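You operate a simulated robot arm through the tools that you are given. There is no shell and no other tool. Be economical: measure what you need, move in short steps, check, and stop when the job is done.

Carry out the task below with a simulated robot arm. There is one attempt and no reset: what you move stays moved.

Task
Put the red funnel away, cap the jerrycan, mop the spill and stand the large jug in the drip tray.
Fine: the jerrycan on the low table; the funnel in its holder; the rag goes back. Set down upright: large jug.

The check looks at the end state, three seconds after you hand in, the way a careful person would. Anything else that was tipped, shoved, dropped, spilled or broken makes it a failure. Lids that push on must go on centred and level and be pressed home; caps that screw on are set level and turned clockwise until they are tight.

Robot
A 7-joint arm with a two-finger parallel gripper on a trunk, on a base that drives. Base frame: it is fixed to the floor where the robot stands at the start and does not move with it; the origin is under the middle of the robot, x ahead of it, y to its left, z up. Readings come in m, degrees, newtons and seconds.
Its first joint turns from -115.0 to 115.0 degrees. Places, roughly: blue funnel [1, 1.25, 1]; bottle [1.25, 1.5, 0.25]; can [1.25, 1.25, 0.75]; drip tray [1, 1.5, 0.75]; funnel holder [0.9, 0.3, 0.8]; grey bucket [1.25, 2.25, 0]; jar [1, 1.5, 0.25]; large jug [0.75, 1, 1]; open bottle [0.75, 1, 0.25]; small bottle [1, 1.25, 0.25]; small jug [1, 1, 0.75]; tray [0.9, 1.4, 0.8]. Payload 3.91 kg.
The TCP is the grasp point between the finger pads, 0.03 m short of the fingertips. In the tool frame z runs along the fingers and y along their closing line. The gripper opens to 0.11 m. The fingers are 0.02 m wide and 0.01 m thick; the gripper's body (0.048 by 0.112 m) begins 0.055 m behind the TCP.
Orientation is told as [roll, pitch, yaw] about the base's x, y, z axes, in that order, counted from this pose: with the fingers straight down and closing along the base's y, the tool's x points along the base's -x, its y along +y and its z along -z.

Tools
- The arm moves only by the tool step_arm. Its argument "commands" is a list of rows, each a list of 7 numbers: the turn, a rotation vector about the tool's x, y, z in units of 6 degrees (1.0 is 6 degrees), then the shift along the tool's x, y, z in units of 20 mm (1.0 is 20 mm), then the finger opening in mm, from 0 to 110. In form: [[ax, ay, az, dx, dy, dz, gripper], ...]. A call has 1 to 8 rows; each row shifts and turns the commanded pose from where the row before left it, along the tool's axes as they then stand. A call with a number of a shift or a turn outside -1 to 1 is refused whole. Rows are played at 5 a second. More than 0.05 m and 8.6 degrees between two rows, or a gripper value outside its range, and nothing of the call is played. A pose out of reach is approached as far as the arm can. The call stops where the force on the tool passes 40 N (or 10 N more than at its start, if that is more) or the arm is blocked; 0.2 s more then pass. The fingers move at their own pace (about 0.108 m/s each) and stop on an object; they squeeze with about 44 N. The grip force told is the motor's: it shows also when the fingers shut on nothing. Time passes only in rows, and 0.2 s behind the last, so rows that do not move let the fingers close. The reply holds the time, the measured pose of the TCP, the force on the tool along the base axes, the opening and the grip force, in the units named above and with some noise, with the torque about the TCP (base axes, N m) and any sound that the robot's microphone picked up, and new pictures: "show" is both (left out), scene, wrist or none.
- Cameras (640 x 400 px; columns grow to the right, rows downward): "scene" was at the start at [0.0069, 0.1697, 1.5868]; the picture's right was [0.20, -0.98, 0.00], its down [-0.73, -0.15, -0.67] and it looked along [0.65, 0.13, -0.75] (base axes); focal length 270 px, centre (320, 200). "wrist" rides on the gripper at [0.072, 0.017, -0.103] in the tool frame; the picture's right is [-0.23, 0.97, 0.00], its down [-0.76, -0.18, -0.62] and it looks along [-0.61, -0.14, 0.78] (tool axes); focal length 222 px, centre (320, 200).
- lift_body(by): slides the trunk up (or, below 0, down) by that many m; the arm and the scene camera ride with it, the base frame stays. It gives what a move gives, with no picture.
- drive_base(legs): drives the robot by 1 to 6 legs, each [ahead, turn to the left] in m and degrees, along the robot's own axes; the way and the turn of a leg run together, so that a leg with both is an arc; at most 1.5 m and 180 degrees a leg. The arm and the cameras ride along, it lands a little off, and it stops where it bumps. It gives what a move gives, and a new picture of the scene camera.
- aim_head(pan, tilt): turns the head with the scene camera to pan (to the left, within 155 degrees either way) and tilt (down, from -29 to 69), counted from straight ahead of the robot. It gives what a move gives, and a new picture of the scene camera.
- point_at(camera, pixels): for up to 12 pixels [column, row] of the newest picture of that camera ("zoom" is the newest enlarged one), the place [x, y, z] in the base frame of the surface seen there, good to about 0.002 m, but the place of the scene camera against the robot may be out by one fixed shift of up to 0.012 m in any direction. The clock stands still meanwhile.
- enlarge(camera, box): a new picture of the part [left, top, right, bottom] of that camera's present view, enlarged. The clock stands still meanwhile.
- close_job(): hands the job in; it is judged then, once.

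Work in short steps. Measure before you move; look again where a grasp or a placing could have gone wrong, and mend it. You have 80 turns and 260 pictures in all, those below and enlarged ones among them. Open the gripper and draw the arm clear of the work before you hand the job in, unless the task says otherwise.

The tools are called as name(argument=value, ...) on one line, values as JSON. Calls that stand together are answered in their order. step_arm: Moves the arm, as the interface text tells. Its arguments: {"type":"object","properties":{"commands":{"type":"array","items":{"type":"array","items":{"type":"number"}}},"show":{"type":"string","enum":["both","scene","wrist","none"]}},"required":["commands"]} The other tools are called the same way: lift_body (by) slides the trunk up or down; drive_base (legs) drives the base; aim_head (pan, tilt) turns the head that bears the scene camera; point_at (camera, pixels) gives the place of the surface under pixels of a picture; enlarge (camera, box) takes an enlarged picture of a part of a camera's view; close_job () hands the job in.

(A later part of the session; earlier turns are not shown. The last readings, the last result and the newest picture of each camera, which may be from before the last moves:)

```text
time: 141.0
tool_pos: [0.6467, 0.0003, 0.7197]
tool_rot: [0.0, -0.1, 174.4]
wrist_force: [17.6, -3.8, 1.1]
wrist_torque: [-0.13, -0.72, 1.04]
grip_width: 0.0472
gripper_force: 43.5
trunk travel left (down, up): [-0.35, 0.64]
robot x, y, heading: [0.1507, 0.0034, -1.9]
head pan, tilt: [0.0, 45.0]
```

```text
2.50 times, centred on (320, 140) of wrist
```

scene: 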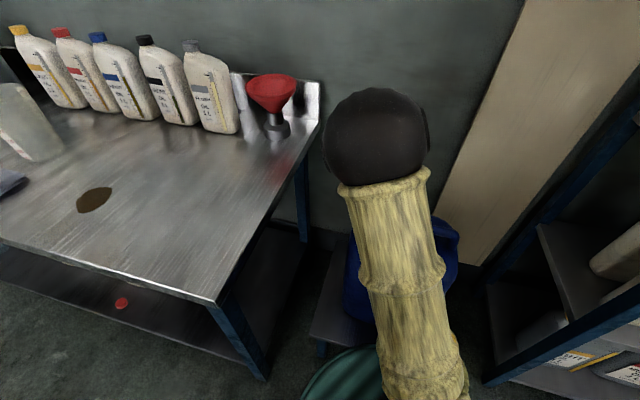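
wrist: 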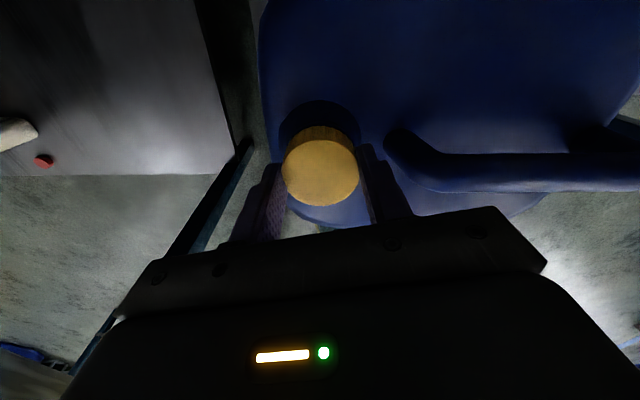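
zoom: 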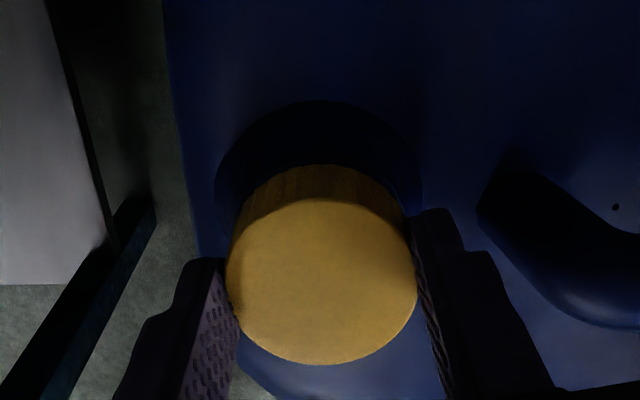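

Torque holds ~1 N·m and the grip begins to slip, which suggests tight. I open, rise slightly and check cap level and the can.

step_arm(commands=[[0, 0, 0, 0, 0, 0, 60], [0, 0, 0, 0, 0, 0, 70], [0, 0, 0, 0, 0, -1, 70], [0, 0, 0, 0, 0, -1, 70], [0, 0, 0, 0, 0, -1, 70], [0, 0, 0, 0, 0, 0, 70]], show="wrist")

enlarge(camera="wrist", box=[240, 40, 400, 200])

point_at(camera="wrist", pixels=[[326, 130], [305, 130], [346, 130], [326, 110], [326, 150]])

```text
time: 142.4
tool_pos: [0.6464, -0.0001, 0.7821]
tool_rot: [0.0, -0.2, 174.6]
wrist_force: [0.7, -0.3, 0.0]
wrist_torque: [0.0, 0.0, 0.0]
grip_width: 0.0699
gripper_force: 0.0
trunk travel left (down, up): [-0.35, 0.64]
robot x, y, heading: [0.1515, 0.004, -2.0]
head pan, tilt: [0.0, 45.0]
```

wrist: 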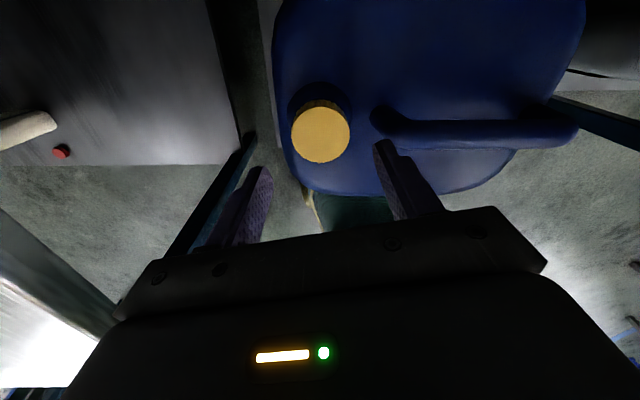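

```text
2.50 times, centred on (320, 120) of wrist
```

zoom: 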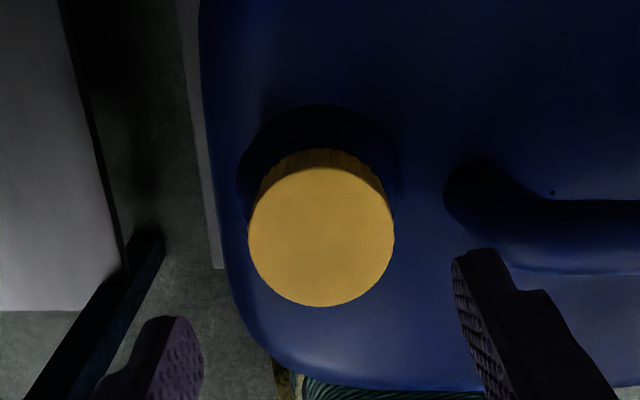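

```text
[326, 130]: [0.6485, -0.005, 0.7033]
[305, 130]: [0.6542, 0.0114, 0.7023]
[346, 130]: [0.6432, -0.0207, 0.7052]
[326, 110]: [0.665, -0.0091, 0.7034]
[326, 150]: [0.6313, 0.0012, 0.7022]
```

Cap top at ~0.703, only ~3 mm above the neck rim, so it's home. I check level more carefully.

point_at(camera="zoom", pixels=[[255, 235], [388, 235], [320, 175], [320, 300], [275, 190], [370, 190], [275, 280], [365, 280], [320, 235]])

```text
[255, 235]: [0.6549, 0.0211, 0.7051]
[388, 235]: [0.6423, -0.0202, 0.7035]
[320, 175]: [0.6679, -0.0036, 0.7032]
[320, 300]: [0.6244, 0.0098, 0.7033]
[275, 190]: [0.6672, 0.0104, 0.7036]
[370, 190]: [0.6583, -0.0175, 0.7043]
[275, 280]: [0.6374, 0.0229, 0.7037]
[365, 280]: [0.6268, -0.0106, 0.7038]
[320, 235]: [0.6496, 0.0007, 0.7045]
```

Level and centred. To confirm tightness I unwind ~90° with the fingers open, regrip and twist once more.

step_arm(commands=[[0, 0, -1, 0, 0, 0, 70], [0, 0, -1, 0, 0, 0, 70], [0, 0, -1, 0, 0, 0, 70], [0, 0, -1, 0, 0, 0, 70], [0, 0, -1, 0, 0, 0, 70], [0, 0, -1, 0, 0, 0, 70], [0, 0, -1, 0, 0, 0, 70], [0, 0, -1, 0, 0, 0, 70]], show="none")

step_arm(commands=[[0, 0, -1, 0, 0, 0, 70], [0, 0, -1, 0, 0, 0, 70], [0, 0, -1, 0, 0, 0, 70], [0, 0, -1, 0, 0, 0, 70], [0, 0, -1, 0, 0, 0, 70], [0, 0, -1, 0, 0, 0, 70], [0, 0, -1, 0, 0, 0, 70], [0, 0, 0, 0, 0, 0, 70]], show="none")

step_arm(commands=[[0, 0, 0, 0, 0, 1, 70], [0, 0, 0, 0, 0, 1, 70], [0, 0, 0, 0, 0, 1, 70], [0, 0, 0, 0, 0, 0, 50], [0, 0, 0, 0, 0, 0, 30], [0, 0, 0, 0, 0, 0, 30], [0, 0, 0, 0, 0, 0, 30]], show="wrist")

step_arm(commands=[[0, 0, 1, 0, 0, 0, 30], [0, 0, 1, 0, 0, 0, 30], [0, 0, 1, 0, 0, 0, 30], [0, 0, 0, 0, 0, 0, 30]], show="none")

```text
time: 144.2
tool_pos: [0.6455, -0.0001, 0.7803]
tool_rot: [-0.1, -0.1, -137.4]
wrist_force: [0.0, 0.3, 0.4]
wrist_torque: [0.0, 0.04, 0.01]
grip_width: 0.07
gripper_force: 0.1
trunk travel left (down, up): [-0.35, 0.64]
robot x, y, heading: [0.1534, 0.001, -2.3]
head pan, tilt: [0.0, 45.0]
```

```text
time: 146.0
tool_pos: [0.6452, -0.0002, 0.7812]
tool_rot: [-0.1, 0.0, -95.3]
wrist_force: [-0.5, 0.2, 0.4]
wrist_torque: [0.02, 0.01, 0.01]
grip_width: 0.0699
gripper_force: 0.0
trunk travel left (down, up): [-0.35, 0.64]
robot x, y, heading: [0.1488, 0.0027, -2.3]
head pan, tilt: [0.0, 45.0]
```

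```text
time: 147.6
tool_pos: [0.6444, -0.0002, 0.7203]
tool_rot: [-0.4, 0.0, -95.6]
wrist_force: [-14.2, -0.6, -1.9]
wrist_torque: [0.01, 0.35, 0.1]
grip_width: 0.0476
gripper_force: 44.3
trunk travel left (down, up): [-0.35, 0.64]
robot x, y, heading: [0.1503, 0.0029, -2.1]
head pan, tilt: [0.0, 45.0]
```

wrist: 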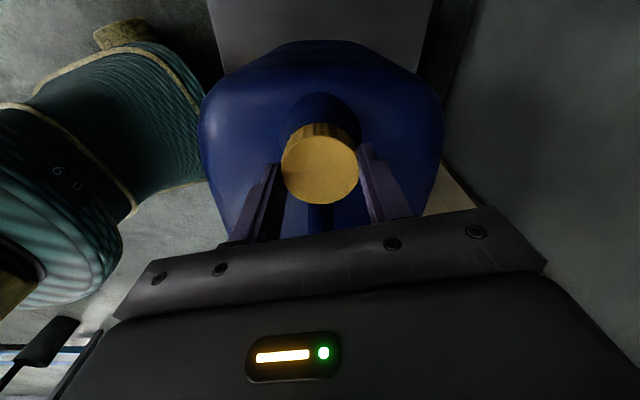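

```text
time: 148.6
tool_pos: [0.6463, 0.0019, 0.7197]
tool_rot: [-0.1, -0.1, -113.5]
wrist_force: [-7.4, 0.5, -1.0]
wrist_torque: [-0.03, 0.1, 0.91]
grip_width: 0.0478
gripper_force: 44.1
trunk travel left (down, up): [-0.35, 0.64]
robot x, y, heading: [0.1493, 0.0018, -2.0]
head pan, tilt: [0.0, 45.0]
```

Resistance ~0.9 N·m right away: tight. I give one more 18° push for certainty, then release and rise.

step_arm(commands=[[0, 0, 1, 0, 0, 0, 30], [0, 0, 1, 0, 0, 0, 30], [0, 0, 1, 0, 0, 0, 30], [0, 0, 0, 0, 0, 0, 30]], show="none")

step_arm(commands=[[0, 0, 0, 0, 0, 0, 60], [0, 0, 0, 0, 0, 0, 70], [0, 0, 0, 0, 0, -1, 70], [0, 0, 0, 0, 0, -1, 70], [0, 0, 0, 0, 0, -1, 70], [0, 0, 0, 0, 0, -1, 70], [0, 0, 0, 0, 0, 0, 70]], show="wrist")

point_at(camera="wrist", pixels=[[322, 110], [305, 110], [338, 110], [322, 95], [322, 128]])

lift_body(by=0.25)

aim_head(pan=0, tilt=60)

```text
time: 149.6
tool_pos: [0.6466, 0.0018, 0.72]
tool_rot: [-0.1, -0.1, -131.5]
wrist_force: [-3.0, 2.9, 1.2]
wrist_torque: [0.11, 0.01, 0.98]
grip_width: 0.046
gripper_force: 44.2
trunk travel left (down, up): [-0.35, 0.64]
robot x, y, heading: [0.149, 0.0031, -2.1]
head pan, tilt: [0.0, 45.0]
```

```text
time: 151.2
tool_pos: [0.645, 0.0007, 0.8014]
tool_rot: [-0.1, -0.2, -131.5]
wrist_force: [0.3, 0.7, -1.8]
wrist_torque: [0.0, -0.02, 0.01]
grip_width: 0.07
gripper_force: 0.1
trunk travel left (down, up): [-0.35, 0.64]
robot x, y, heading: [0.1513, 0.0043, -2.1]
head pan, tilt: [0.0, 45.0]
```

wrist: 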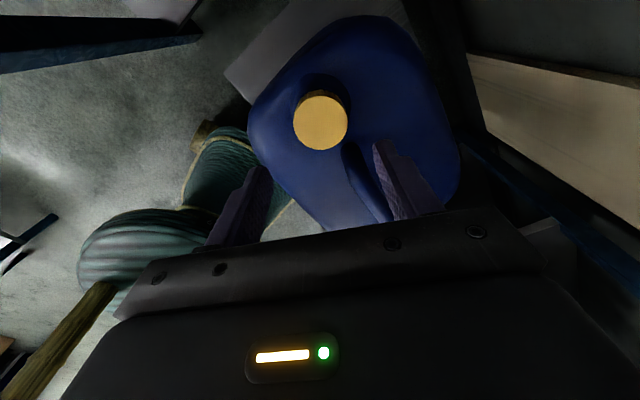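

```text
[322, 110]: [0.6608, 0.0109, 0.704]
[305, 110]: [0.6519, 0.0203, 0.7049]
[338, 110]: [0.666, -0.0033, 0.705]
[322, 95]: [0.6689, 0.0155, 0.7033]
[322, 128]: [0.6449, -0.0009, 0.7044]
```

```text
time: 153.8
tool_pos: [0.6452, 0.0012, 1.0515]
tool_rot: [0.0, -0.1, -131.6]
wrist_force: [0.3, -0.6, 1.0]
wrist_torque: [-0.02, 0.0, 0.01]
grip_width: 0.07
gripper_force: 0.0
trunk travel left (down, up): [-0.6, 0.39]
robot x, y, heading: [0.1515, -0.0005, -2.1]
head pan, tilt: [0.0, 45.0]
```

```text
time: 154.6
tool_pos: [0.6457, 0.0021, 1.0509]
tool_rot: [-0.2, -0.1, -131.5]
wrist_force: [-0.1, -0.3, 0.3]
wrist_torque: [-0.02, -0.02, 0.02]
grip_width: 0.07
gripper_force: 0.0
trunk travel left (down, up): [-0.6, 0.39]
robot x, y, heading: [0.1517, 0.0035, -2.0]
head pan, tilt: [0.0, 60.0]
```

scene: 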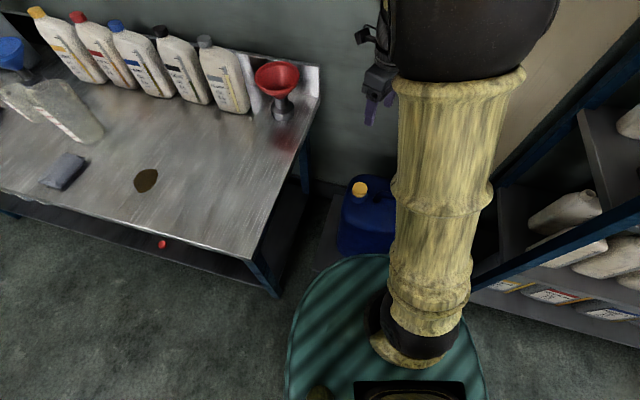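

Jerrycan is capped and stands in place. Next the rag: I raise the trunk and drive to in front of the rag/spill, about (0.28,0.885), heading −16°.

lift_body(by=0.1)

drive_base(legs=[[-0.15, 0], [0, 74.5], [0.922, 0], [0, -88.5]])

aim_head(pan=5, tilt=50)

```text
time: 155.9
tool_pos: [0.6462, 0.0014, 1.1512]
tool_rot: [-0.1, -0.1, -131.5]
wrist_force: [0.4, 0.1, 0.9]
wrist_torque: [0.01, -0.02, 0.04]
grip_width: 0.0702
gripper_force: 0.1
trunk travel left (down, up): [-0.7, 0.29]
robot x, y, heading: [0.1502, 0.0019, -2.2]
head pan, tilt: [0.0, 60.0]
```

```text
time: 172.5
tool_pos: [0.7868, 0.762, 1.1512]
tool_rot: [-0.1, -0.1, -145.3]
wrist_force: [0.2, -0.7, -0.6]
wrist_torque: [-0.01, 0.03, -0.02]
grip_width: 0.0702
gripper_force: 0.1
trunk travel left (down, up): [-0.7, 0.29]
robot x, y, heading: [0.3086, 0.8804, -15.6]
head pan, tilt: [0.0, 60.0]
```

scene: 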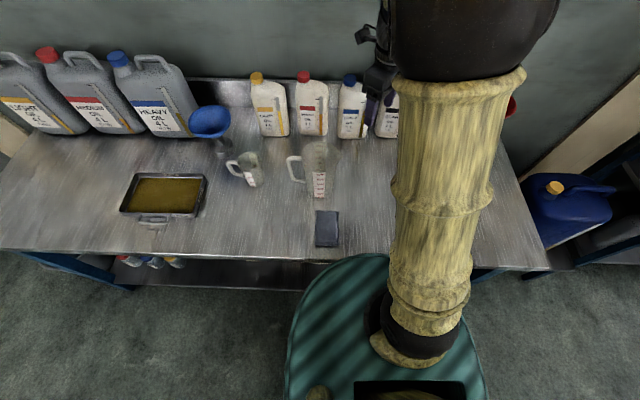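

```text
time: 173.2
tool_pos: [0.7868, 0.7614, 1.1509]
tool_rot: [-0.1, 0.0, -145.1]
wrist_force: [-0.2, -0.1, 0.0]
wrist_torque: [0.01, -0.02, 0.04]
grip_width: 0.0697
gripper_force: 0.2
trunk travel left (down, up): [-0.7, 0.29]
robot x, y, heading: [0.3026, 0.8813, -15.9]
head pan, tilt: [5.0, 50.0]
```

scene: 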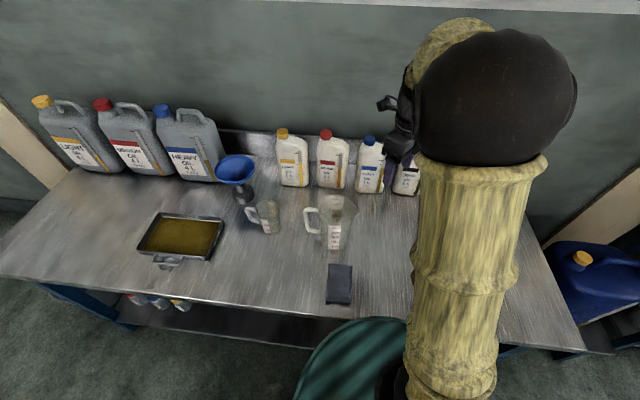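

Good stance. I measure rag, jug, and tray from this view.

point_at(camera="scene", pixels=[[327, 266], [351, 266], [327, 301], [351, 302], [339, 285], [335, 200], [320, 205], [352, 205], [308, 225], [335, 247], [158, 215], [222, 222]])

point_at(camera="scene", pixels=[[140, 250], [207, 260], [180, 238], [150, 255], [170, 262], [190, 217], [240, 205], [265, 215], [250, 215], [305, 212], [312, 232], [275, 232]])

enlarge(camera="scene", box=[130, 140, 380, 310])

step_arm(commands=[[0, 0, 0, 0, 0, 0, 70]], show="wrist")

```text
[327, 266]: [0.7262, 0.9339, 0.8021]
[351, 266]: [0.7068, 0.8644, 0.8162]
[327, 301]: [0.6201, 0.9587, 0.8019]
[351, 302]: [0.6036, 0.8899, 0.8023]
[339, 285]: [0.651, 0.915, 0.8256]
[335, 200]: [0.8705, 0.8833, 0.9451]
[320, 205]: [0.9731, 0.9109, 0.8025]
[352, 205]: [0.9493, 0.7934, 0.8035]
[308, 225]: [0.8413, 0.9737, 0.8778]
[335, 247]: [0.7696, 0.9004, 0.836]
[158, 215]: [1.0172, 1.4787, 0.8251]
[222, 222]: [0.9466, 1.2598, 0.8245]
```

```text
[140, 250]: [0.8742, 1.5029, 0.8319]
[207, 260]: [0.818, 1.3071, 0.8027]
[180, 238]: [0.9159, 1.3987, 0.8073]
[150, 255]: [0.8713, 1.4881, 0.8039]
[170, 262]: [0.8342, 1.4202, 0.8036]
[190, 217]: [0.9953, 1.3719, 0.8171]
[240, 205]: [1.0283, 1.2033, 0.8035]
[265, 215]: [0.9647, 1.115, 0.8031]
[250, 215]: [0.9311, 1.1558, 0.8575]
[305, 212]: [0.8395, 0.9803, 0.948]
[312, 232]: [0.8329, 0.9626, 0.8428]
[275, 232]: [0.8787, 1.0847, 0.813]
```

```text
2.35 times, centred on (255, 225) of scene
```

zoom: 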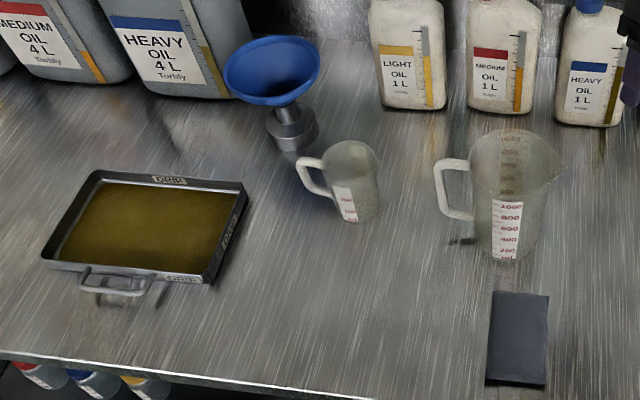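

```text
time: 173.7
tool_pos: [0.7861, 0.7618, 1.1508]
tool_rot: [-0.1, -0.1, -145.2]
wrist_force: [0.6, -0.1, 0.0]
wrist_torque: [-0.02, 0.02, -0.02]
grip_width: 0.0698
gripper_force: 0.0
trunk travel left (down, up): [-0.7, 0.29]
robot x, y, heading: [0.3041, 0.8786, -15.7]
head pan, tilt: [5.0, 50.0]
```

wrist: 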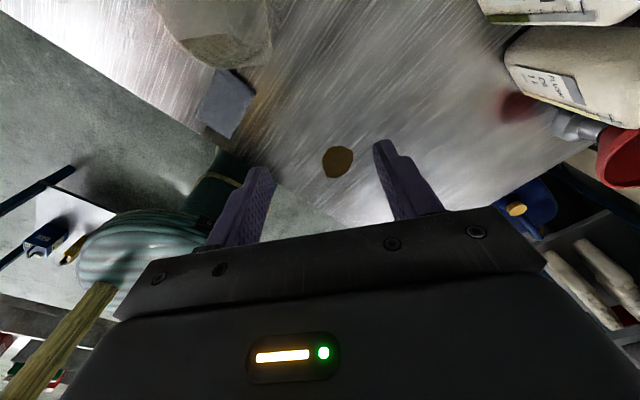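

The wrist view shows both the spill (338,160) and rag (225,100). I measure those accurately.

point_at(camera="wrist", pixels=[[338, 162], [338, 147], [335, 177], [323, 160], [353, 157], [226, 100], [218, 72], [253, 95], [230, 134], [200, 115], [240, 112], [210, 90]])

```text
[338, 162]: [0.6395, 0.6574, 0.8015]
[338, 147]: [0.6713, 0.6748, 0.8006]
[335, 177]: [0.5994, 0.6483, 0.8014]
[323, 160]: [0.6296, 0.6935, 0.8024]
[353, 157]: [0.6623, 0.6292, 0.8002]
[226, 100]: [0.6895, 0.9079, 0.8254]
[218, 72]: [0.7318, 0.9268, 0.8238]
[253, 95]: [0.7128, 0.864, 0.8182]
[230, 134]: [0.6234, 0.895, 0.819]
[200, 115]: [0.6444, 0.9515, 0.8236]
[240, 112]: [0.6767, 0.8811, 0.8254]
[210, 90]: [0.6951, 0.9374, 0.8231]
```

Rag centre ≈(0.678,0.908), 0.11×0.065 m aligned with the bench, top 0.825; spill centre (0.637,0.660). I turn the tool to yaw −16° and move above the rag.

step_arm(commands=[[0, 0, -1, 0, 0, 0, 90], [0, 0, -1, 0, 0, 0, 90], [0, 0, -1, 0, 0, 0, 90], [0, 0, -1, 0, 0, 0, 90], [0, 0, -1, 0, 0, 0, 90], [0, 0, -1, 0, 0, 0, 90], [0, 0, -1, 0, 0, 0, 90], [0, 0, -1, 0, 0, 0, 90]], show="none")

step_arm(commands=[[0, 0, -1, 0, 0, 0, 90], [0, 0, -1, 0, 0, 0, 90], [0, 0, -1, 0, 0, 0, 90], [0, 0, -1, 0, 0, 0, 90], [0, 0, -1, 0, 0, 0, 90], [0, 0, -1, 0, 0, 0, 90], [0, 0, -1, 0, 0, 0, 90], [0, 0, -1, 0, 0, 0, 90]], show="none")

step_arm(commands=[[0, 0, -1, 0, 0, 0, 90], [0, 0, -1, 0, 0, 0, 90], [0, 0, -1, 0, 0, 0, 90], [0, 0, -1, 0, 0, 0, 90], [0, 0, -1, 0, 0, 0, 90], [0, 0, -0.52, 0, 0, 0, 90], [0, 0, 0, 0, 0, 0, 90]], show="none")

step_arm(commands=[[0, 0, 0, 0.9, 0.69, 0, 90], [0, 0, 0, 0.9, 0.69, 0, 90], [0, 0, 0, 0.9, 0.69, 0, 90], [0, 0, 0, 0.9, 0.69, 0, 90], [0, 0, 0, 0.9, 0.69, 0, 90], [0, 0, 0, 0.9, 0.69, 0, 90], [0, 0, 0, 0.9, 0.69, 0, 90], [0, 0, 0, 0.9, 0.69, 0, 90]], show="none")

lift_body(by=-0.22)

step_arm(commands=[[0, 0, 0, 0, 0, 0, 90]], show="both")

```text
time: 175.4
tool_pos: [0.7882, 0.7617, 1.1514]
tool_rot: [-0.1, 0.0, -97.0]
wrist_force: [0.9, 0.2, -1.2]
wrist_torque: [0.04, 0.0, 0.03]
grip_width: 0.09
gripper_force: 0.2
trunk travel left (down, up): [-0.7, 0.29]
robot x, y, heading: [0.3055, 0.8776, -15.9]
head pan, tilt: [5.0, 50.0]
```

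```text
time: 177.2
tool_pos: [0.7877, 0.7627, 1.1514]
tool_rot: [-0.1, 0.1, -49.1]
wrist_force: [0.2, 0.7, -0.4]
wrist_torque: [0.03, 0.03, -0.02]
grip_width: 0.0902
gripper_force: 0.1
trunk travel left (down, up): [-0.7, 0.29]
robot x, y, heading: [0.3081, 0.8771, -16.1]
head pan, tilt: [5.0, 50.0]
```

```text
time: 178.8
tool_pos: [0.7879, 0.7615, 1.1516]
tool_rot: [0.1, 0.1, -16.1]
wrist_force: [-0.1, 0.2, 0.7]
wrist_torque: [0.05, 0.02, -0.01]
grip_width: 0.0902
gripper_force: 0.1
trunk travel left (down, up): [-0.7, 0.29]
robot x, y, heading: [0.3025, 0.877, -15.8]
head pan, tilt: [5.0, 50.0]
```

```text
time: 180.7
tool_pos: [0.6788, 0.9066, 1.1516]
tool_rot: [0.1, 0.1, -16.2]
wrist_force: [0.0, 0.4, -0.6]
wrist_torque: [0.0, -0.04, 0.01]
grip_width: 0.0899
gripper_force: 0.0
trunk travel left (down, up): [-0.7, 0.29]
robot x, y, heading: [0.3036, 0.8776, -16.0]
head pan, tilt: [5.0, 50.0]
```

```text
time: 183.0
tool_pos: [0.6791, 0.9072, 0.9322]
tool_rot: [0.0, 0.1, -16.0]
wrist_force: [-0.4, -0.2, -0.8]
wrist_torque: [0.01, 0.01, 0.02]
grip_width: 0.0901
gripper_force: 0.0
trunk travel left (down, up): [-0.48, 0.51]
robot x, y, heading: [0.3057, 0.8838, -15.8]
head pan, tilt: [5.0, 50.0]
```

```text
time: 183.4
tool_pos: [0.6795, 0.9064, 0.9313]
tool_rot: [0.0, 0.1, -16.0]
wrist_force: [0.2, 0.3, 0.7]
wrist_torque: [0.01, 0.02, 0.05]
grip_width: 0.0898
gripper_force: 0.0
trunk travel left (down, up): [-0.48, 0.51]
robot x, y, heading: [0.3115, 0.8791, -15.8]
head pan, tilt: [5.0, 50.0]
```

scene: 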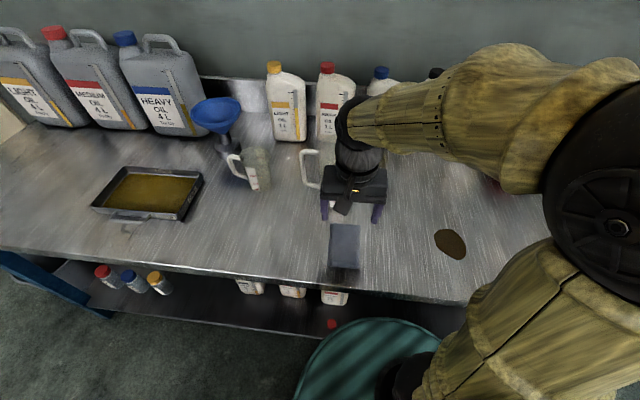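
wrist: 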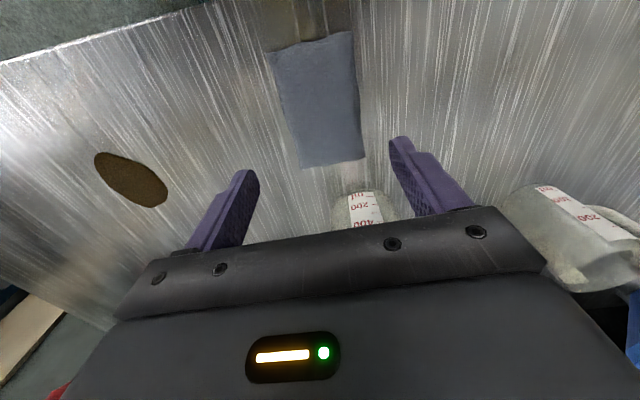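

Fingers are straddling the rag; I measure its corners again: (271,50),(351,33),(363,158),(302,166).

point_at(camera="wrist", pixels=[[274, 54], [348, 37], [360, 154], [305, 162], [320, 100], [283, 110], [358, 105], [365, 195], [350, 195], [385, 200]])

```text
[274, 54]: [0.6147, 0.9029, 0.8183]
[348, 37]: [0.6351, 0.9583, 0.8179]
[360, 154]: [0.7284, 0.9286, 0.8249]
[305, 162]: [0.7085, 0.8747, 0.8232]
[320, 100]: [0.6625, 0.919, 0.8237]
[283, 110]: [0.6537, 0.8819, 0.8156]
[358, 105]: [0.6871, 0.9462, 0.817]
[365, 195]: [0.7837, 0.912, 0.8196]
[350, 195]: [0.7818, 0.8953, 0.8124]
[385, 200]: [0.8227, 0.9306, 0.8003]
```

Rag centre (0.672,0.916). I centre, descend to tips just above the bench and close.

step_arm(commands=[[0, 0, 0, 0.47, 0.36, 0, 90], [0, 0, 0, 0, 0, 1, 90], [0, 0, 0, 0, 0, 1, 90], [0, 0, 0, 0, 0, 1, 90], [0, 0, 0, 0, 0, 1, 90], [0, 0, 0, 0, 0, 0.75, 90], [0, 0, 0, 0, 0, 0, 90]], show="wrist")

step_arm(commands=[[0, 0, 0, 0, 0, 0, 70], [0, 0, 0, 0, 0, 0, 55], [0, 0, 0, 0, 0, 0, 40], [0, 0, 0, 0, 0, 0, 30], [0, 0, 0, 0, 0, 0, 20], [0, 0, 0, 0, 0, 0, 20]], show="wrist")

```text
time: 185.0
tool_pos: [0.6738, 0.9158, 0.8364]
tool_rot: [-0.1, 0.1, -16.1]
wrist_force: [-0.2, 0.1, -0.7]
wrist_torque: [-0.02, 0.01, 0.02]
grip_width: 0.0899
gripper_force: 0.0
trunk travel left (down, up): [-0.48, 0.51]
robot x, y, heading: [0.3074, 0.8848, -15.8]
head pan, tilt: [5.0, 50.0]
```

wrist: 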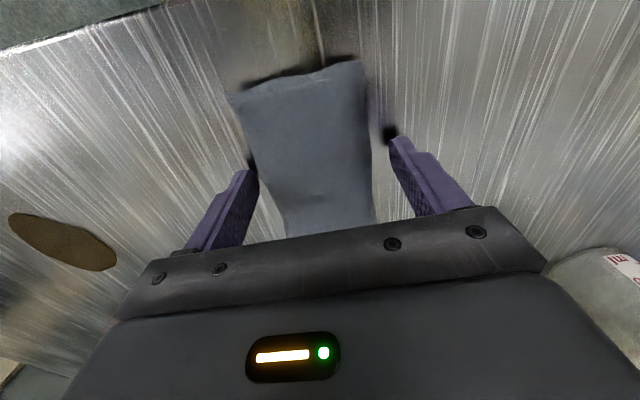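

```text
time: 186.4
tool_pos: [0.6737, 0.9152, 0.8374]
tool_rot: [0.0, 0.2, -16.1]
wrist_force: [0.6, 0.2, 0.0]
wrist_torque: [0.01, 0.01, -0.02]
grip_width: 0.0668
gripper_force: 44.2
trunk travel left (down, up): [-0.48, 0.51]
robot x, y, heading: [0.3049, 0.8832, -15.9]
head pan, tilt: [5.0, 50.0]
5 turns are left
```

wrist: 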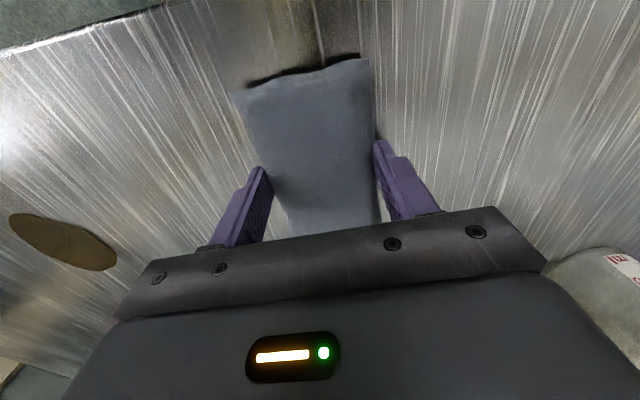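

Rag is held; only 5 turns remain, so I batch: carry it to the spill 0.255 m along the bench, wipe in strokes, bring it back to its spot, release, rise, then drive to a stance that reaches both jug and tray and look at the jug.

step_arm(commands=[[0, 0, 0, 0, 0, -1, 20], [0, 0, 0, 0, 0, -1, 20], [0, 0, 0, -0.135, -0.982, 0, 20], [0, 0, 0, -0.135, -0.982, 0, 20], [0, 0, 0, -0.135, -0.982, 0, 20], [0, 0, 0, -0.135, -0.982, 0, 20], [0, 0, 0, -0.135, -0.982, 0, 20], [0, 0, 0, -0.135, -0.982, 0, 20]], show="none")

step_arm(commands=[[0, 0, 0, -0.135, -0.982, 0, 20], [0, 0, 0, -0.135, -0.982, 0, 20], [0, 0, 0, -0.135, -0.982, 0, 20], [0, 0, 0, -0.135, -0.982, 0, 20], [0, 0, 0, -0.135, -0.982, 0, 20], [0, 0, 0, -0.135, -0.982, 0, 20], [0, 0, 0, -0.135, -0.982, 0, 20], [0, 0, 0, 0, 0, 0, 20]], show="none")

step_arm(commands=[[0, 0, 0, 0, 0, 1, 20], [0, 0, 0, 0, 0, 1, 20], [0, 0, 0, 0, 0, 0.06, 20], [0, 0, 0, 0, 1, 0, 20], [0, 0, 0, 0, 1, 0, 20], [0, 0, 0, 0, 0.5, 0, 20], [0, 0, 0, 0, 0, 0, 20]], show="none")

step_arm(commands=[[0, 0, 0, 0, -1, 0, 20], [0, 0, 0, 0, -1, 0, 20], [0, 0, 0, 0, -1, 0, 20], [0, 0, 0, 0, -1, 0, 20], [0, 0, 0, 0, -1, 0, 20], [0, 0, 0, 1, 0, 0, 20], [0, 0, 0, 0, 0, 0, 20]], show="none")

step_arm(commands=[[0, 0, 0, 0, 1, 0, 20], [0, 0, 0, 0, 1, 0, 20], [0, 0, 0, 0, 1, 0, 20], [0, 0, 0, 0, 1, 0, 20], [0, 0, 0, 0, 1, 0, 20], [0, 0, 0, -1, 0, 0, 20], [0, 0, 0, -1, 0, 0, 20], [0, 0, 0, 0, 0, 0, 20]], show="none")

step_arm(commands=[[0, 0, 0, 0, -1, 0, 20], [0, 0, 0, 0, -1, 0, 20], [0, 0, 0, 0, -1, 0, 20], [0, 0, 0, 0, -1, 0, 20], [0, 0, 0, 0, -1, 0, 20], [0, 0, 0, 1, 0, 0, 20], [0, 0, 0, 0, 0, 0, 20]], show="none")

step_arm(commands=[[0, 0, 0, 0, 1, 0, 20], [0, 0, 0, 0, 1, 0, 20], [0, 0, 0, 0, 1, 0, 20], [0, 0, 0, 0, 1, 0, 20], [0, 0, 0, 0, -1, 0, 20], [0, 0, 0, 0, -0.5, 0, 20], [0, 0, 0, 0, 0, 0, 20]], show="none")

step_arm(commands=[[0, 0, 0, 0, 0, -1, 20], [0, 0, 0, 0, 0, -1, 20], [0, 0, 0, 0.135, 0.982, 0, 20], [0, 0, 0, 0.135, 0.982, 0, 20], [0, 0, 0, 0.135, 0.982, 0, 20], [0, 0, 0, 0.135, 0.982, 0, 20], [0, 0, 0, 0.135, 0.982, 0, 20], [0, 0, 0, 0.135, 0.982, 0, 20]], show="wrist")

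step_arm(commands=[[0, 0, 0, 0.135, 0.982, 0, 20], [0, 0, 0, 0.135, 0.982, 0, 20], [0, 0, 0, 0.135, 0.982, 0, 20], [0, 0, 0, 0.135, 0.982, 0, 20], [0, 0, 0, 0.135, 0.982, 0, 20], [0, 0, 0, 0.135, 0.982, 0, 20], [0, 0, 0, 0.135, 0.982, 0, 20], [0, 0, 0, 0, 0, 0, 20]], show="none")

step_arm(commands=[[0, 0, 0, 0, 0, 1, 20], [0, 0, 0, 0, 0, 0.93, 20], [0, 0, 0, 0, 0, 0, 20], [0, 0, 0, 0, 0, 0, 80], [0, 0, 0, 0, 0, 0, 90], [0, 0, 0, 0, 0, 0, 90]], show="wrist")

lift_body(by=0.3)

drive_base(legs=[[0, 90.7], [0.425, 0], [0, -90.8]])

step_arm(commands=[[0, 0, 1, 0, 0, 0, 60], [0, 0, 1, 0, 0, 0, 60], [0, 0, 1, 0, 0, 0, 60], [0, 0, 1, 0, 0, 0, 60], [0, 0, 1, 0, 0, 0, 60], [0, 0, 1, 0, 0, 0, 60], [0, 0, 1, 0, 0, 0, 60], [0, 0, 1, 0, 0, 0, 60]], show="none")

step_arm(commands=[[0, 0, 1, 0, 0, 0, 60], [0, 0, 1, 0, 0, 0, 60], [0, 0, 1, 0, 0, 0, 60], [0, 0, 1, 0, 0, 0, 60], [0, 0, 1, 0, 0, 0, 60], [0, 0, 1, 0, 0, 0, 60], [0, 0, 1, 0, 0, 0, 60], [0, 0, 0, 0, 0, 0, 60]], show="none")

step_arm(commands=[[0, 0, 0, -0.961, 0.251, 0, 60], [0, 0, 0, -0.961, 0.251, 0, 60], [0, 0, 0, -0.961, 0.251, 0, 60], [0, 0, 0, -0.961, 0.251, 0, 60], [0, 0, 0, -0.961, 0.251, 0, 60], [0, 0, 0, -0.961, 0.251, 0, 60], [0, 0, 0, -0.961, 0.251, 0, 60]], show="none")

step_arm(commands=[[0, 0, 0, -0.961, 0.251, 0, 60], [0, 0, 0, -0.961, 0.251, 0, 60], [0, 0, 0, -0.961, 0.251, 0, 60], [0, 0, 0, -0.961, 0.251, 0, 60], [0, 0, 0, -0.961, 0.251, 0, 60], [0, 0, 0, -0.961, 0.251, 0, 60], [0, 0, 0, -0.961, 0.251, 0, 60]], show="none")

step_arm(commands=[[0, 0, 0, -0.961, 0.251, 0, 60], [0, 0, 0, -0.961, 0.251, 0, 60], [0, 0, 0, -0.961, 0.251, 0, 60], [0, 0, 0, -0.961, 0.251, 0, 60], [0, 0, 0, -0.961, 0.251, 0, 60], [0, 0, 0, -0.961, 0.251, 0, 60], [0, 0, 0, -0.961, 0.251, 0, 60], [0, 0, 0, 0, 0, 0, 60]], show="wrist")

```text
time: 188.2
tool_pos: [0.655, 0.7977, 0.8762]
tool_rot: [0.0, 0.1, -15.9]
wrist_force: [0.3, -0.7, 0.0]
wrist_torque: [-0.01, 0.05, 0.05]
grip_width: 0.0666
gripper_force: 43.9
trunk travel left (down, up): [-0.48, 0.51]
robot x, y, heading: [0.3044, 0.8781, -15.6]
head pan, tilt: [5.0, 50.0]
```

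```text
time: 190.0
tool_pos: [0.6374, 0.6616, 0.876]
tool_rot: [-0.1, 0.3, -15.9]
wrist_force: [-0.6, 0.5, -0.5]
wrist_torque: [0.02, 0.02, -0.01]
grip_width: 0.0664
gripper_force: 43.9
trunk travel left (down, up): [-0.48, 0.51]
robot x, y, heading: [0.3039, 0.8808, -15.5]
head pan, tilt: [5.0, 50.0]
```

```text
time: 191.6
tool_pos: [0.6486, 0.7076, 0.8365]
tool_rot: [0.1, 0.0, -16.1]
wrist_force: [-0.2, -10.5, 25.7]
wrist_torque: [-0.37, 0.12, -0.1]
grip_width: 0.0664
gripper_force: 44.2
trunk travel left (down, up): [-0.48, 0.51]
robot x, y, heading: [0.3043, 0.8799, -15.7]
head pan, tilt: [5.0, 50.0]
```

```text
time: 193.2
tool_pos: [0.6032, 0.6159, 0.8373]
tool_rot: [-0.2, -0.1, -16.1]
wrist_force: [6.7, -6.3, 33.8]
wrist_torque: [-0.12, -0.35, -0.06]
grip_width: 0.0667
gripper_force: 43.8
trunk travel left (down, up): [-0.48, 0.51]
robot x, y, heading: [0.3102, 0.8821, -15.9]
head pan, tilt: [5.0, 50.0]
```

```text
time: 195.0
tool_pos: [0.6674, 0.7058, 0.8363]
tool_rot: [0.2, 0.3, -16.0]
wrist_force: [-3.8, 3.1, 11.3]
wrist_torque: [0.07, 0.21, -0.02]
grip_width: 0.0669
gripper_force: 43.7
trunk travel left (down, up): [-0.48, 0.51]
robot x, y, heading: [0.3068, 0.8794, -15.7]
head pan, tilt: [5.0, 50.0]
```

```text
time: 196.6
tool_pos: [0.6205, 0.6118, 0.8354]
tool_rot: [0.1, 0.1, -16.0]
wrist_force: [1.5, -1.3, 12.9]
wrist_torque: [-0.04, -0.12, -0.01]
grip_width: 0.0667
gripper_force: 44.2
trunk travel left (down, up): [-0.48, 0.51]
robot x, y, heading: [0.3053, 0.8836, -15.9]
head pan, tilt: [5.0, 50.0]
```

```text
time: 198.2
tool_pos: [0.6352, 0.662, 0.8373]
tool_rot: [0.1, 0.3, -16.0]
wrist_force: [0.8, 1.4, 3.7]
wrist_torque: [0.04, -0.05, 0.03]
grip_width: 0.0667
gripper_force: 44.3
trunk travel left (down, up): [-0.48, 0.51]
robot x, y, heading: [0.3063, 0.8791, -15.5]
head pan, tilt: [5.0, 50.0]
```

```text
time: 200.0
tool_pos: [0.6513, 0.7795, 0.8749]
tool_rot: [0.0, 0.1, -16.1]
wrist_force: [-0.1, -0.6, 0.0]
wrist_torque: [0.04, 0.0, -0.01]
grip_width: 0.0667
gripper_force: 44.3
trunk travel left (down, up): [-0.48, 0.51]
robot x, y, heading: [0.3038, 0.8802, -15.8]
head pan, tilt: [5.0, 50.0]
```

wrist: 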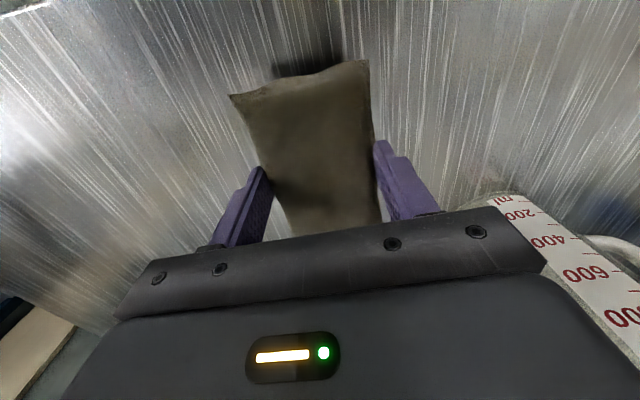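

```text
time: 201.8
tool_pos: [0.6719, 0.9178, 0.8768]
tool_rot: [0.0, 0.2, -16.1]
wrist_force: [0.4, 0.0, -1.0]
wrist_torque: [-0.01, 0.05, 0.01]
grip_width: 0.0664
gripper_force: 44.3
trunk travel left (down, up): [-0.48, 0.51]
robot x, y, heading: [0.3024, 0.8774, -15.7]
head pan, tilt: [5.0, 50.0]
```

```text
time: 203.2
tool_pos: [0.6734, 0.918, 0.8368]
tool_rot: [0.0, 0.3, -16.0]
wrist_force: [-0.6, 0.3, -0.7]
wrist_torque: [0.01, 0.0, -0.01]
grip_width: 0.0902
gripper_force: 0.0
trunk travel left (down, up): [-0.48, 0.51]
robot x, y, heading: [0.3058, 0.8792, -15.7]
head pan, tilt: [5.0, 50.0]
```

wrist: 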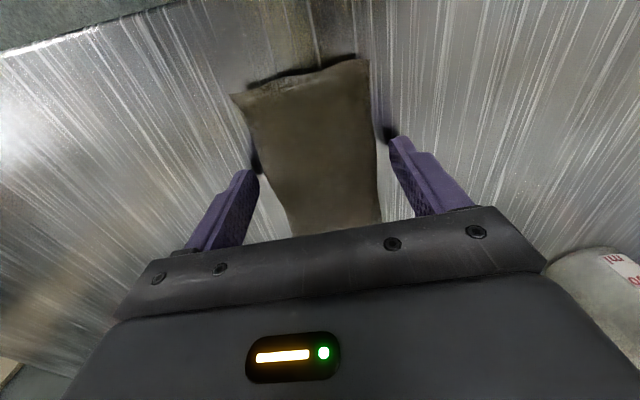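

```text
time: 206.2
tool_pos: [0.6726, 0.9185, 1.1379]
tool_rot: [0.0, 0.1, -15.9]
wrist_force: [-0.2, 0.3, 0.0]
wrist_torque: [0.04, -0.01, -0.01]
grip_width: 0.0898
gripper_force: 0.0
trunk travel left (down, up): [-0.78, 0.21]
robot x, y, heading: [0.3056, 0.8774, -15.8]
head pan, tilt: [5.0, 50.0]
```

```text
time: 220.3
tool_pos: [0.7846, 1.3168, 1.1366]
tool_rot: [0.0, 0.3, -16.9]
wrist_force: [-0.4, -0.1, -0.7]
wrist_torque: [0.02, -0.04, -0.01]
grip_width: 0.09
gripper_force: 0.1
trunk travel left (down, up): [-0.78, 0.21]
robot x, y, heading: [0.4176, 1.2831, -16.3]
head pan, tilt: [5.0, 50.0]
```

scene: 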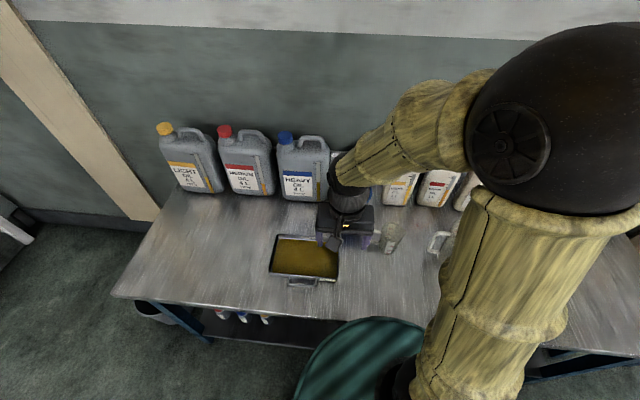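

```text
time: 222.1
tool_pos: [0.7862, 1.3162, 1.1379]
tool_rot: [-0.1, 0.0, -65.0]
wrist_force: [0.6, -0.9, -0.1]
wrist_torque: [-0.03, 0.0, -0.01]
grip_width: 0.0598
gripper_force: 0.0
trunk travel left (down, up): [-0.78, 0.21]
robot x, y, heading: [0.4161, 1.2837, -16.5]
head pan, tilt: [5.0, 50.0]
```

```text
time: 223.9
tool_pos: [0.7846, 1.3171, 1.1377]
tool_rot: [-0.2, 0.0, -107.0]
wrist_force: [0.3, 0.3, 0.1]
wrist_torque: [-0.02, 0.03, 0.01]
grip_width: 0.06
gripper_force: 0.0
trunk travel left (down, up): [-0.78, 0.21]
robot x, y, heading: [0.4158, 1.2849, -16.7]
head pan, tilt: [5.0, 50.0]
```

```text
time: 225.5
tool_pos: [0.7793, 1.1754, 1.1373]
tool_rot: [-0.3, 0.0, -106.8]
wrist_force: [-0.1, -0.4, 0.0]
wrist_torque: [0.03, 0.0, 0.03]
grip_width: 0.0599
gripper_force: 0.0
trunk travel left (down, up): [-0.78, 0.21]
robot x, y, heading: [0.4177, 1.2855, -16.5]
head pan, tilt: [5.0, 50.0]
```

```text
time: 227.1
tool_pos: [0.7734, 1.0383, 1.1369]
tool_rot: [-0.2, 0.0, -106.9]
wrist_force: [-0.2, -0.7, -0.4]
wrist_torque: [0.06, 0.03, 0.01]
grip_width: 0.0599
gripper_force: 0.0
trunk travel left (down, up): [-0.78, 0.21]
robot x, y, heading: [0.4141, 1.2822, -16.6]
head pan, tilt: [5.0, 50.0]
```

```text
time: 228.9
tool_pos: [0.7665, 0.9006, 1.1369]
tool_rot: [-0.3, -0.1, -106.9]
wrist_force: [-0.1, 0.4, 0.0]
wrist_torque: [-0.01, -0.03, -0.01]
grip_width: 0.0601
gripper_force: 0.1
trunk travel left (down, up): [-0.78, 0.21]
robot x, y, heading: [0.4192, 1.2871, -16.7]
head pan, tilt: [5.0, 50.0]
```

wrist: 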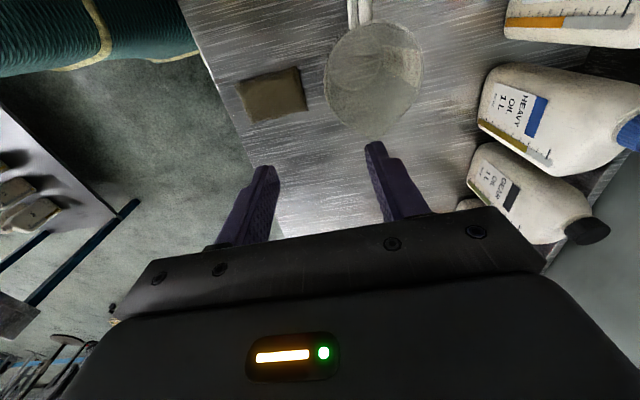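

aim_head(pan=0, tilt=50)

enlarge(camera="wrist", box=[190, 0, 450, 200])

```text
time: 229.6
tool_pos: [0.7662, 0.9003, 1.1364]
tool_rot: [-0.2, 0.0, -106.9]
wrist_force: [-0.3, 0.0, -0.2]
wrist_torque: [-0.04, 0.0, 0.01]
grip_width: 0.06
gripper_force: 0.1
trunk travel left (down, up): [-0.78, 0.21]
robot x, y, heading: [0.4195, 1.2825, -16.5]
head pan, tilt: [0.0, 50.0]
```

scene: 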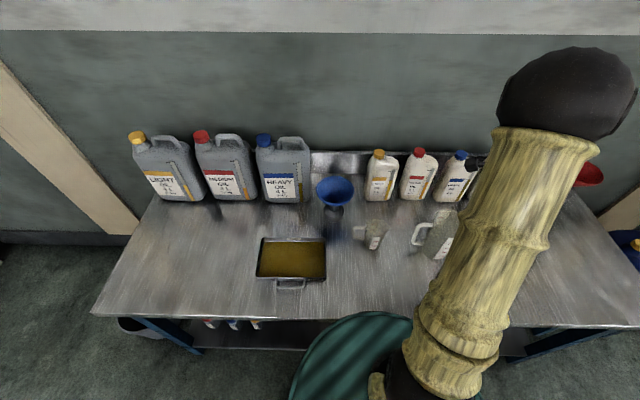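

```text
2.00 times, centred on (320, 100) of wrist
4 turns are left
```

zoom: 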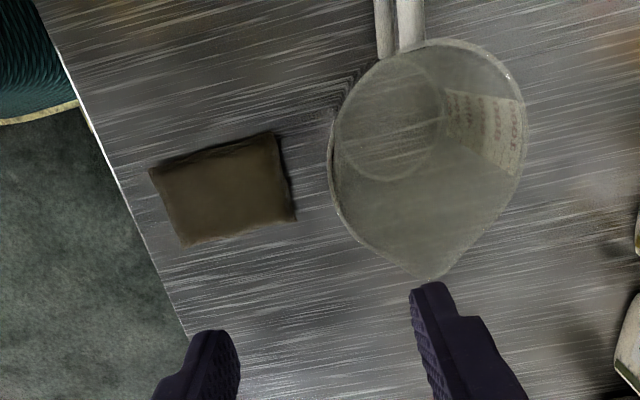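

Spill is gone and the rag is back. Jug rim is visible in the zoom (near rim ~(331,170), spout (430,277), handle (400,20)). I measure jug rim and tray.

point_at(camera="zoom", pixels=[[331, 150], [331, 180], [345, 220], [380, 253], [345, 100], [385, 58], [523, 130], [505, 205], [430, 276], [460, 43], [400, 20], [400, 130]])

point_at(camera="scene", pixels=[[262, 241], [324, 241], [258, 277], [326, 279], [290, 260], [290, 240], [292, 278], [276, 250], [310, 250], [275, 270], [310, 270], [290, 288]])

point_at(camera="wrist", pixels=[[325, 75], [326, 90], [332, 108], [349, 15], [363, 15], [375, 137], [422, 65], [250, 105], [340, 60], [295, 100]])

enlarge(camera="scene", box=[235, 195, 475, 305])

```text
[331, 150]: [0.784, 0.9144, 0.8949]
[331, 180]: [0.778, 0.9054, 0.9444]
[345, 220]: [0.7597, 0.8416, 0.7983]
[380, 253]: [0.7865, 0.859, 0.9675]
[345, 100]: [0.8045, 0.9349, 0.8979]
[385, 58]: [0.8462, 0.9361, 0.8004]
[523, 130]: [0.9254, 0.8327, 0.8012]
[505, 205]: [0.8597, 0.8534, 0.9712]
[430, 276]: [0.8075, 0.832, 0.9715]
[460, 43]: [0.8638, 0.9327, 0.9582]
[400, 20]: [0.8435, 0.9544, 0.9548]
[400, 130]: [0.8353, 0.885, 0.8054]
```

```text
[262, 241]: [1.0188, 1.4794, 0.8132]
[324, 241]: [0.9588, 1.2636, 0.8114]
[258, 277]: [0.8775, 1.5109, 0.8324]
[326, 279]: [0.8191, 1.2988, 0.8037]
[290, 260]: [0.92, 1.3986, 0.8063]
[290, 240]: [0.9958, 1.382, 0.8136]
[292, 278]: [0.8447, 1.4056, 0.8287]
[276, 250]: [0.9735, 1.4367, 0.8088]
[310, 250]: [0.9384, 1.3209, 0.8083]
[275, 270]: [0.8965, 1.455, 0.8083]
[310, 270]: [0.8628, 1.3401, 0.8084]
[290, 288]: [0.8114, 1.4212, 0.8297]
```

```text
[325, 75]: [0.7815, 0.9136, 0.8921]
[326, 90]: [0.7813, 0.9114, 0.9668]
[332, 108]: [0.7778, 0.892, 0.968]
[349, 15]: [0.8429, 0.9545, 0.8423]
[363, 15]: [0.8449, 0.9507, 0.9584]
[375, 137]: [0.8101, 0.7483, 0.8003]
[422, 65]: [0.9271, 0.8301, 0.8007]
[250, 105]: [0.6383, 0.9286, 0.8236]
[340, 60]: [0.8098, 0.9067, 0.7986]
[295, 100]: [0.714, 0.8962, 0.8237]
```

```text
2.67 times, centred on (355, 250) of scene
3 turns are left
```

zoom: 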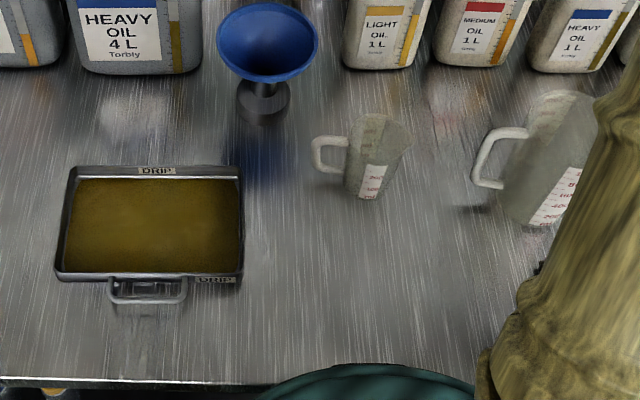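

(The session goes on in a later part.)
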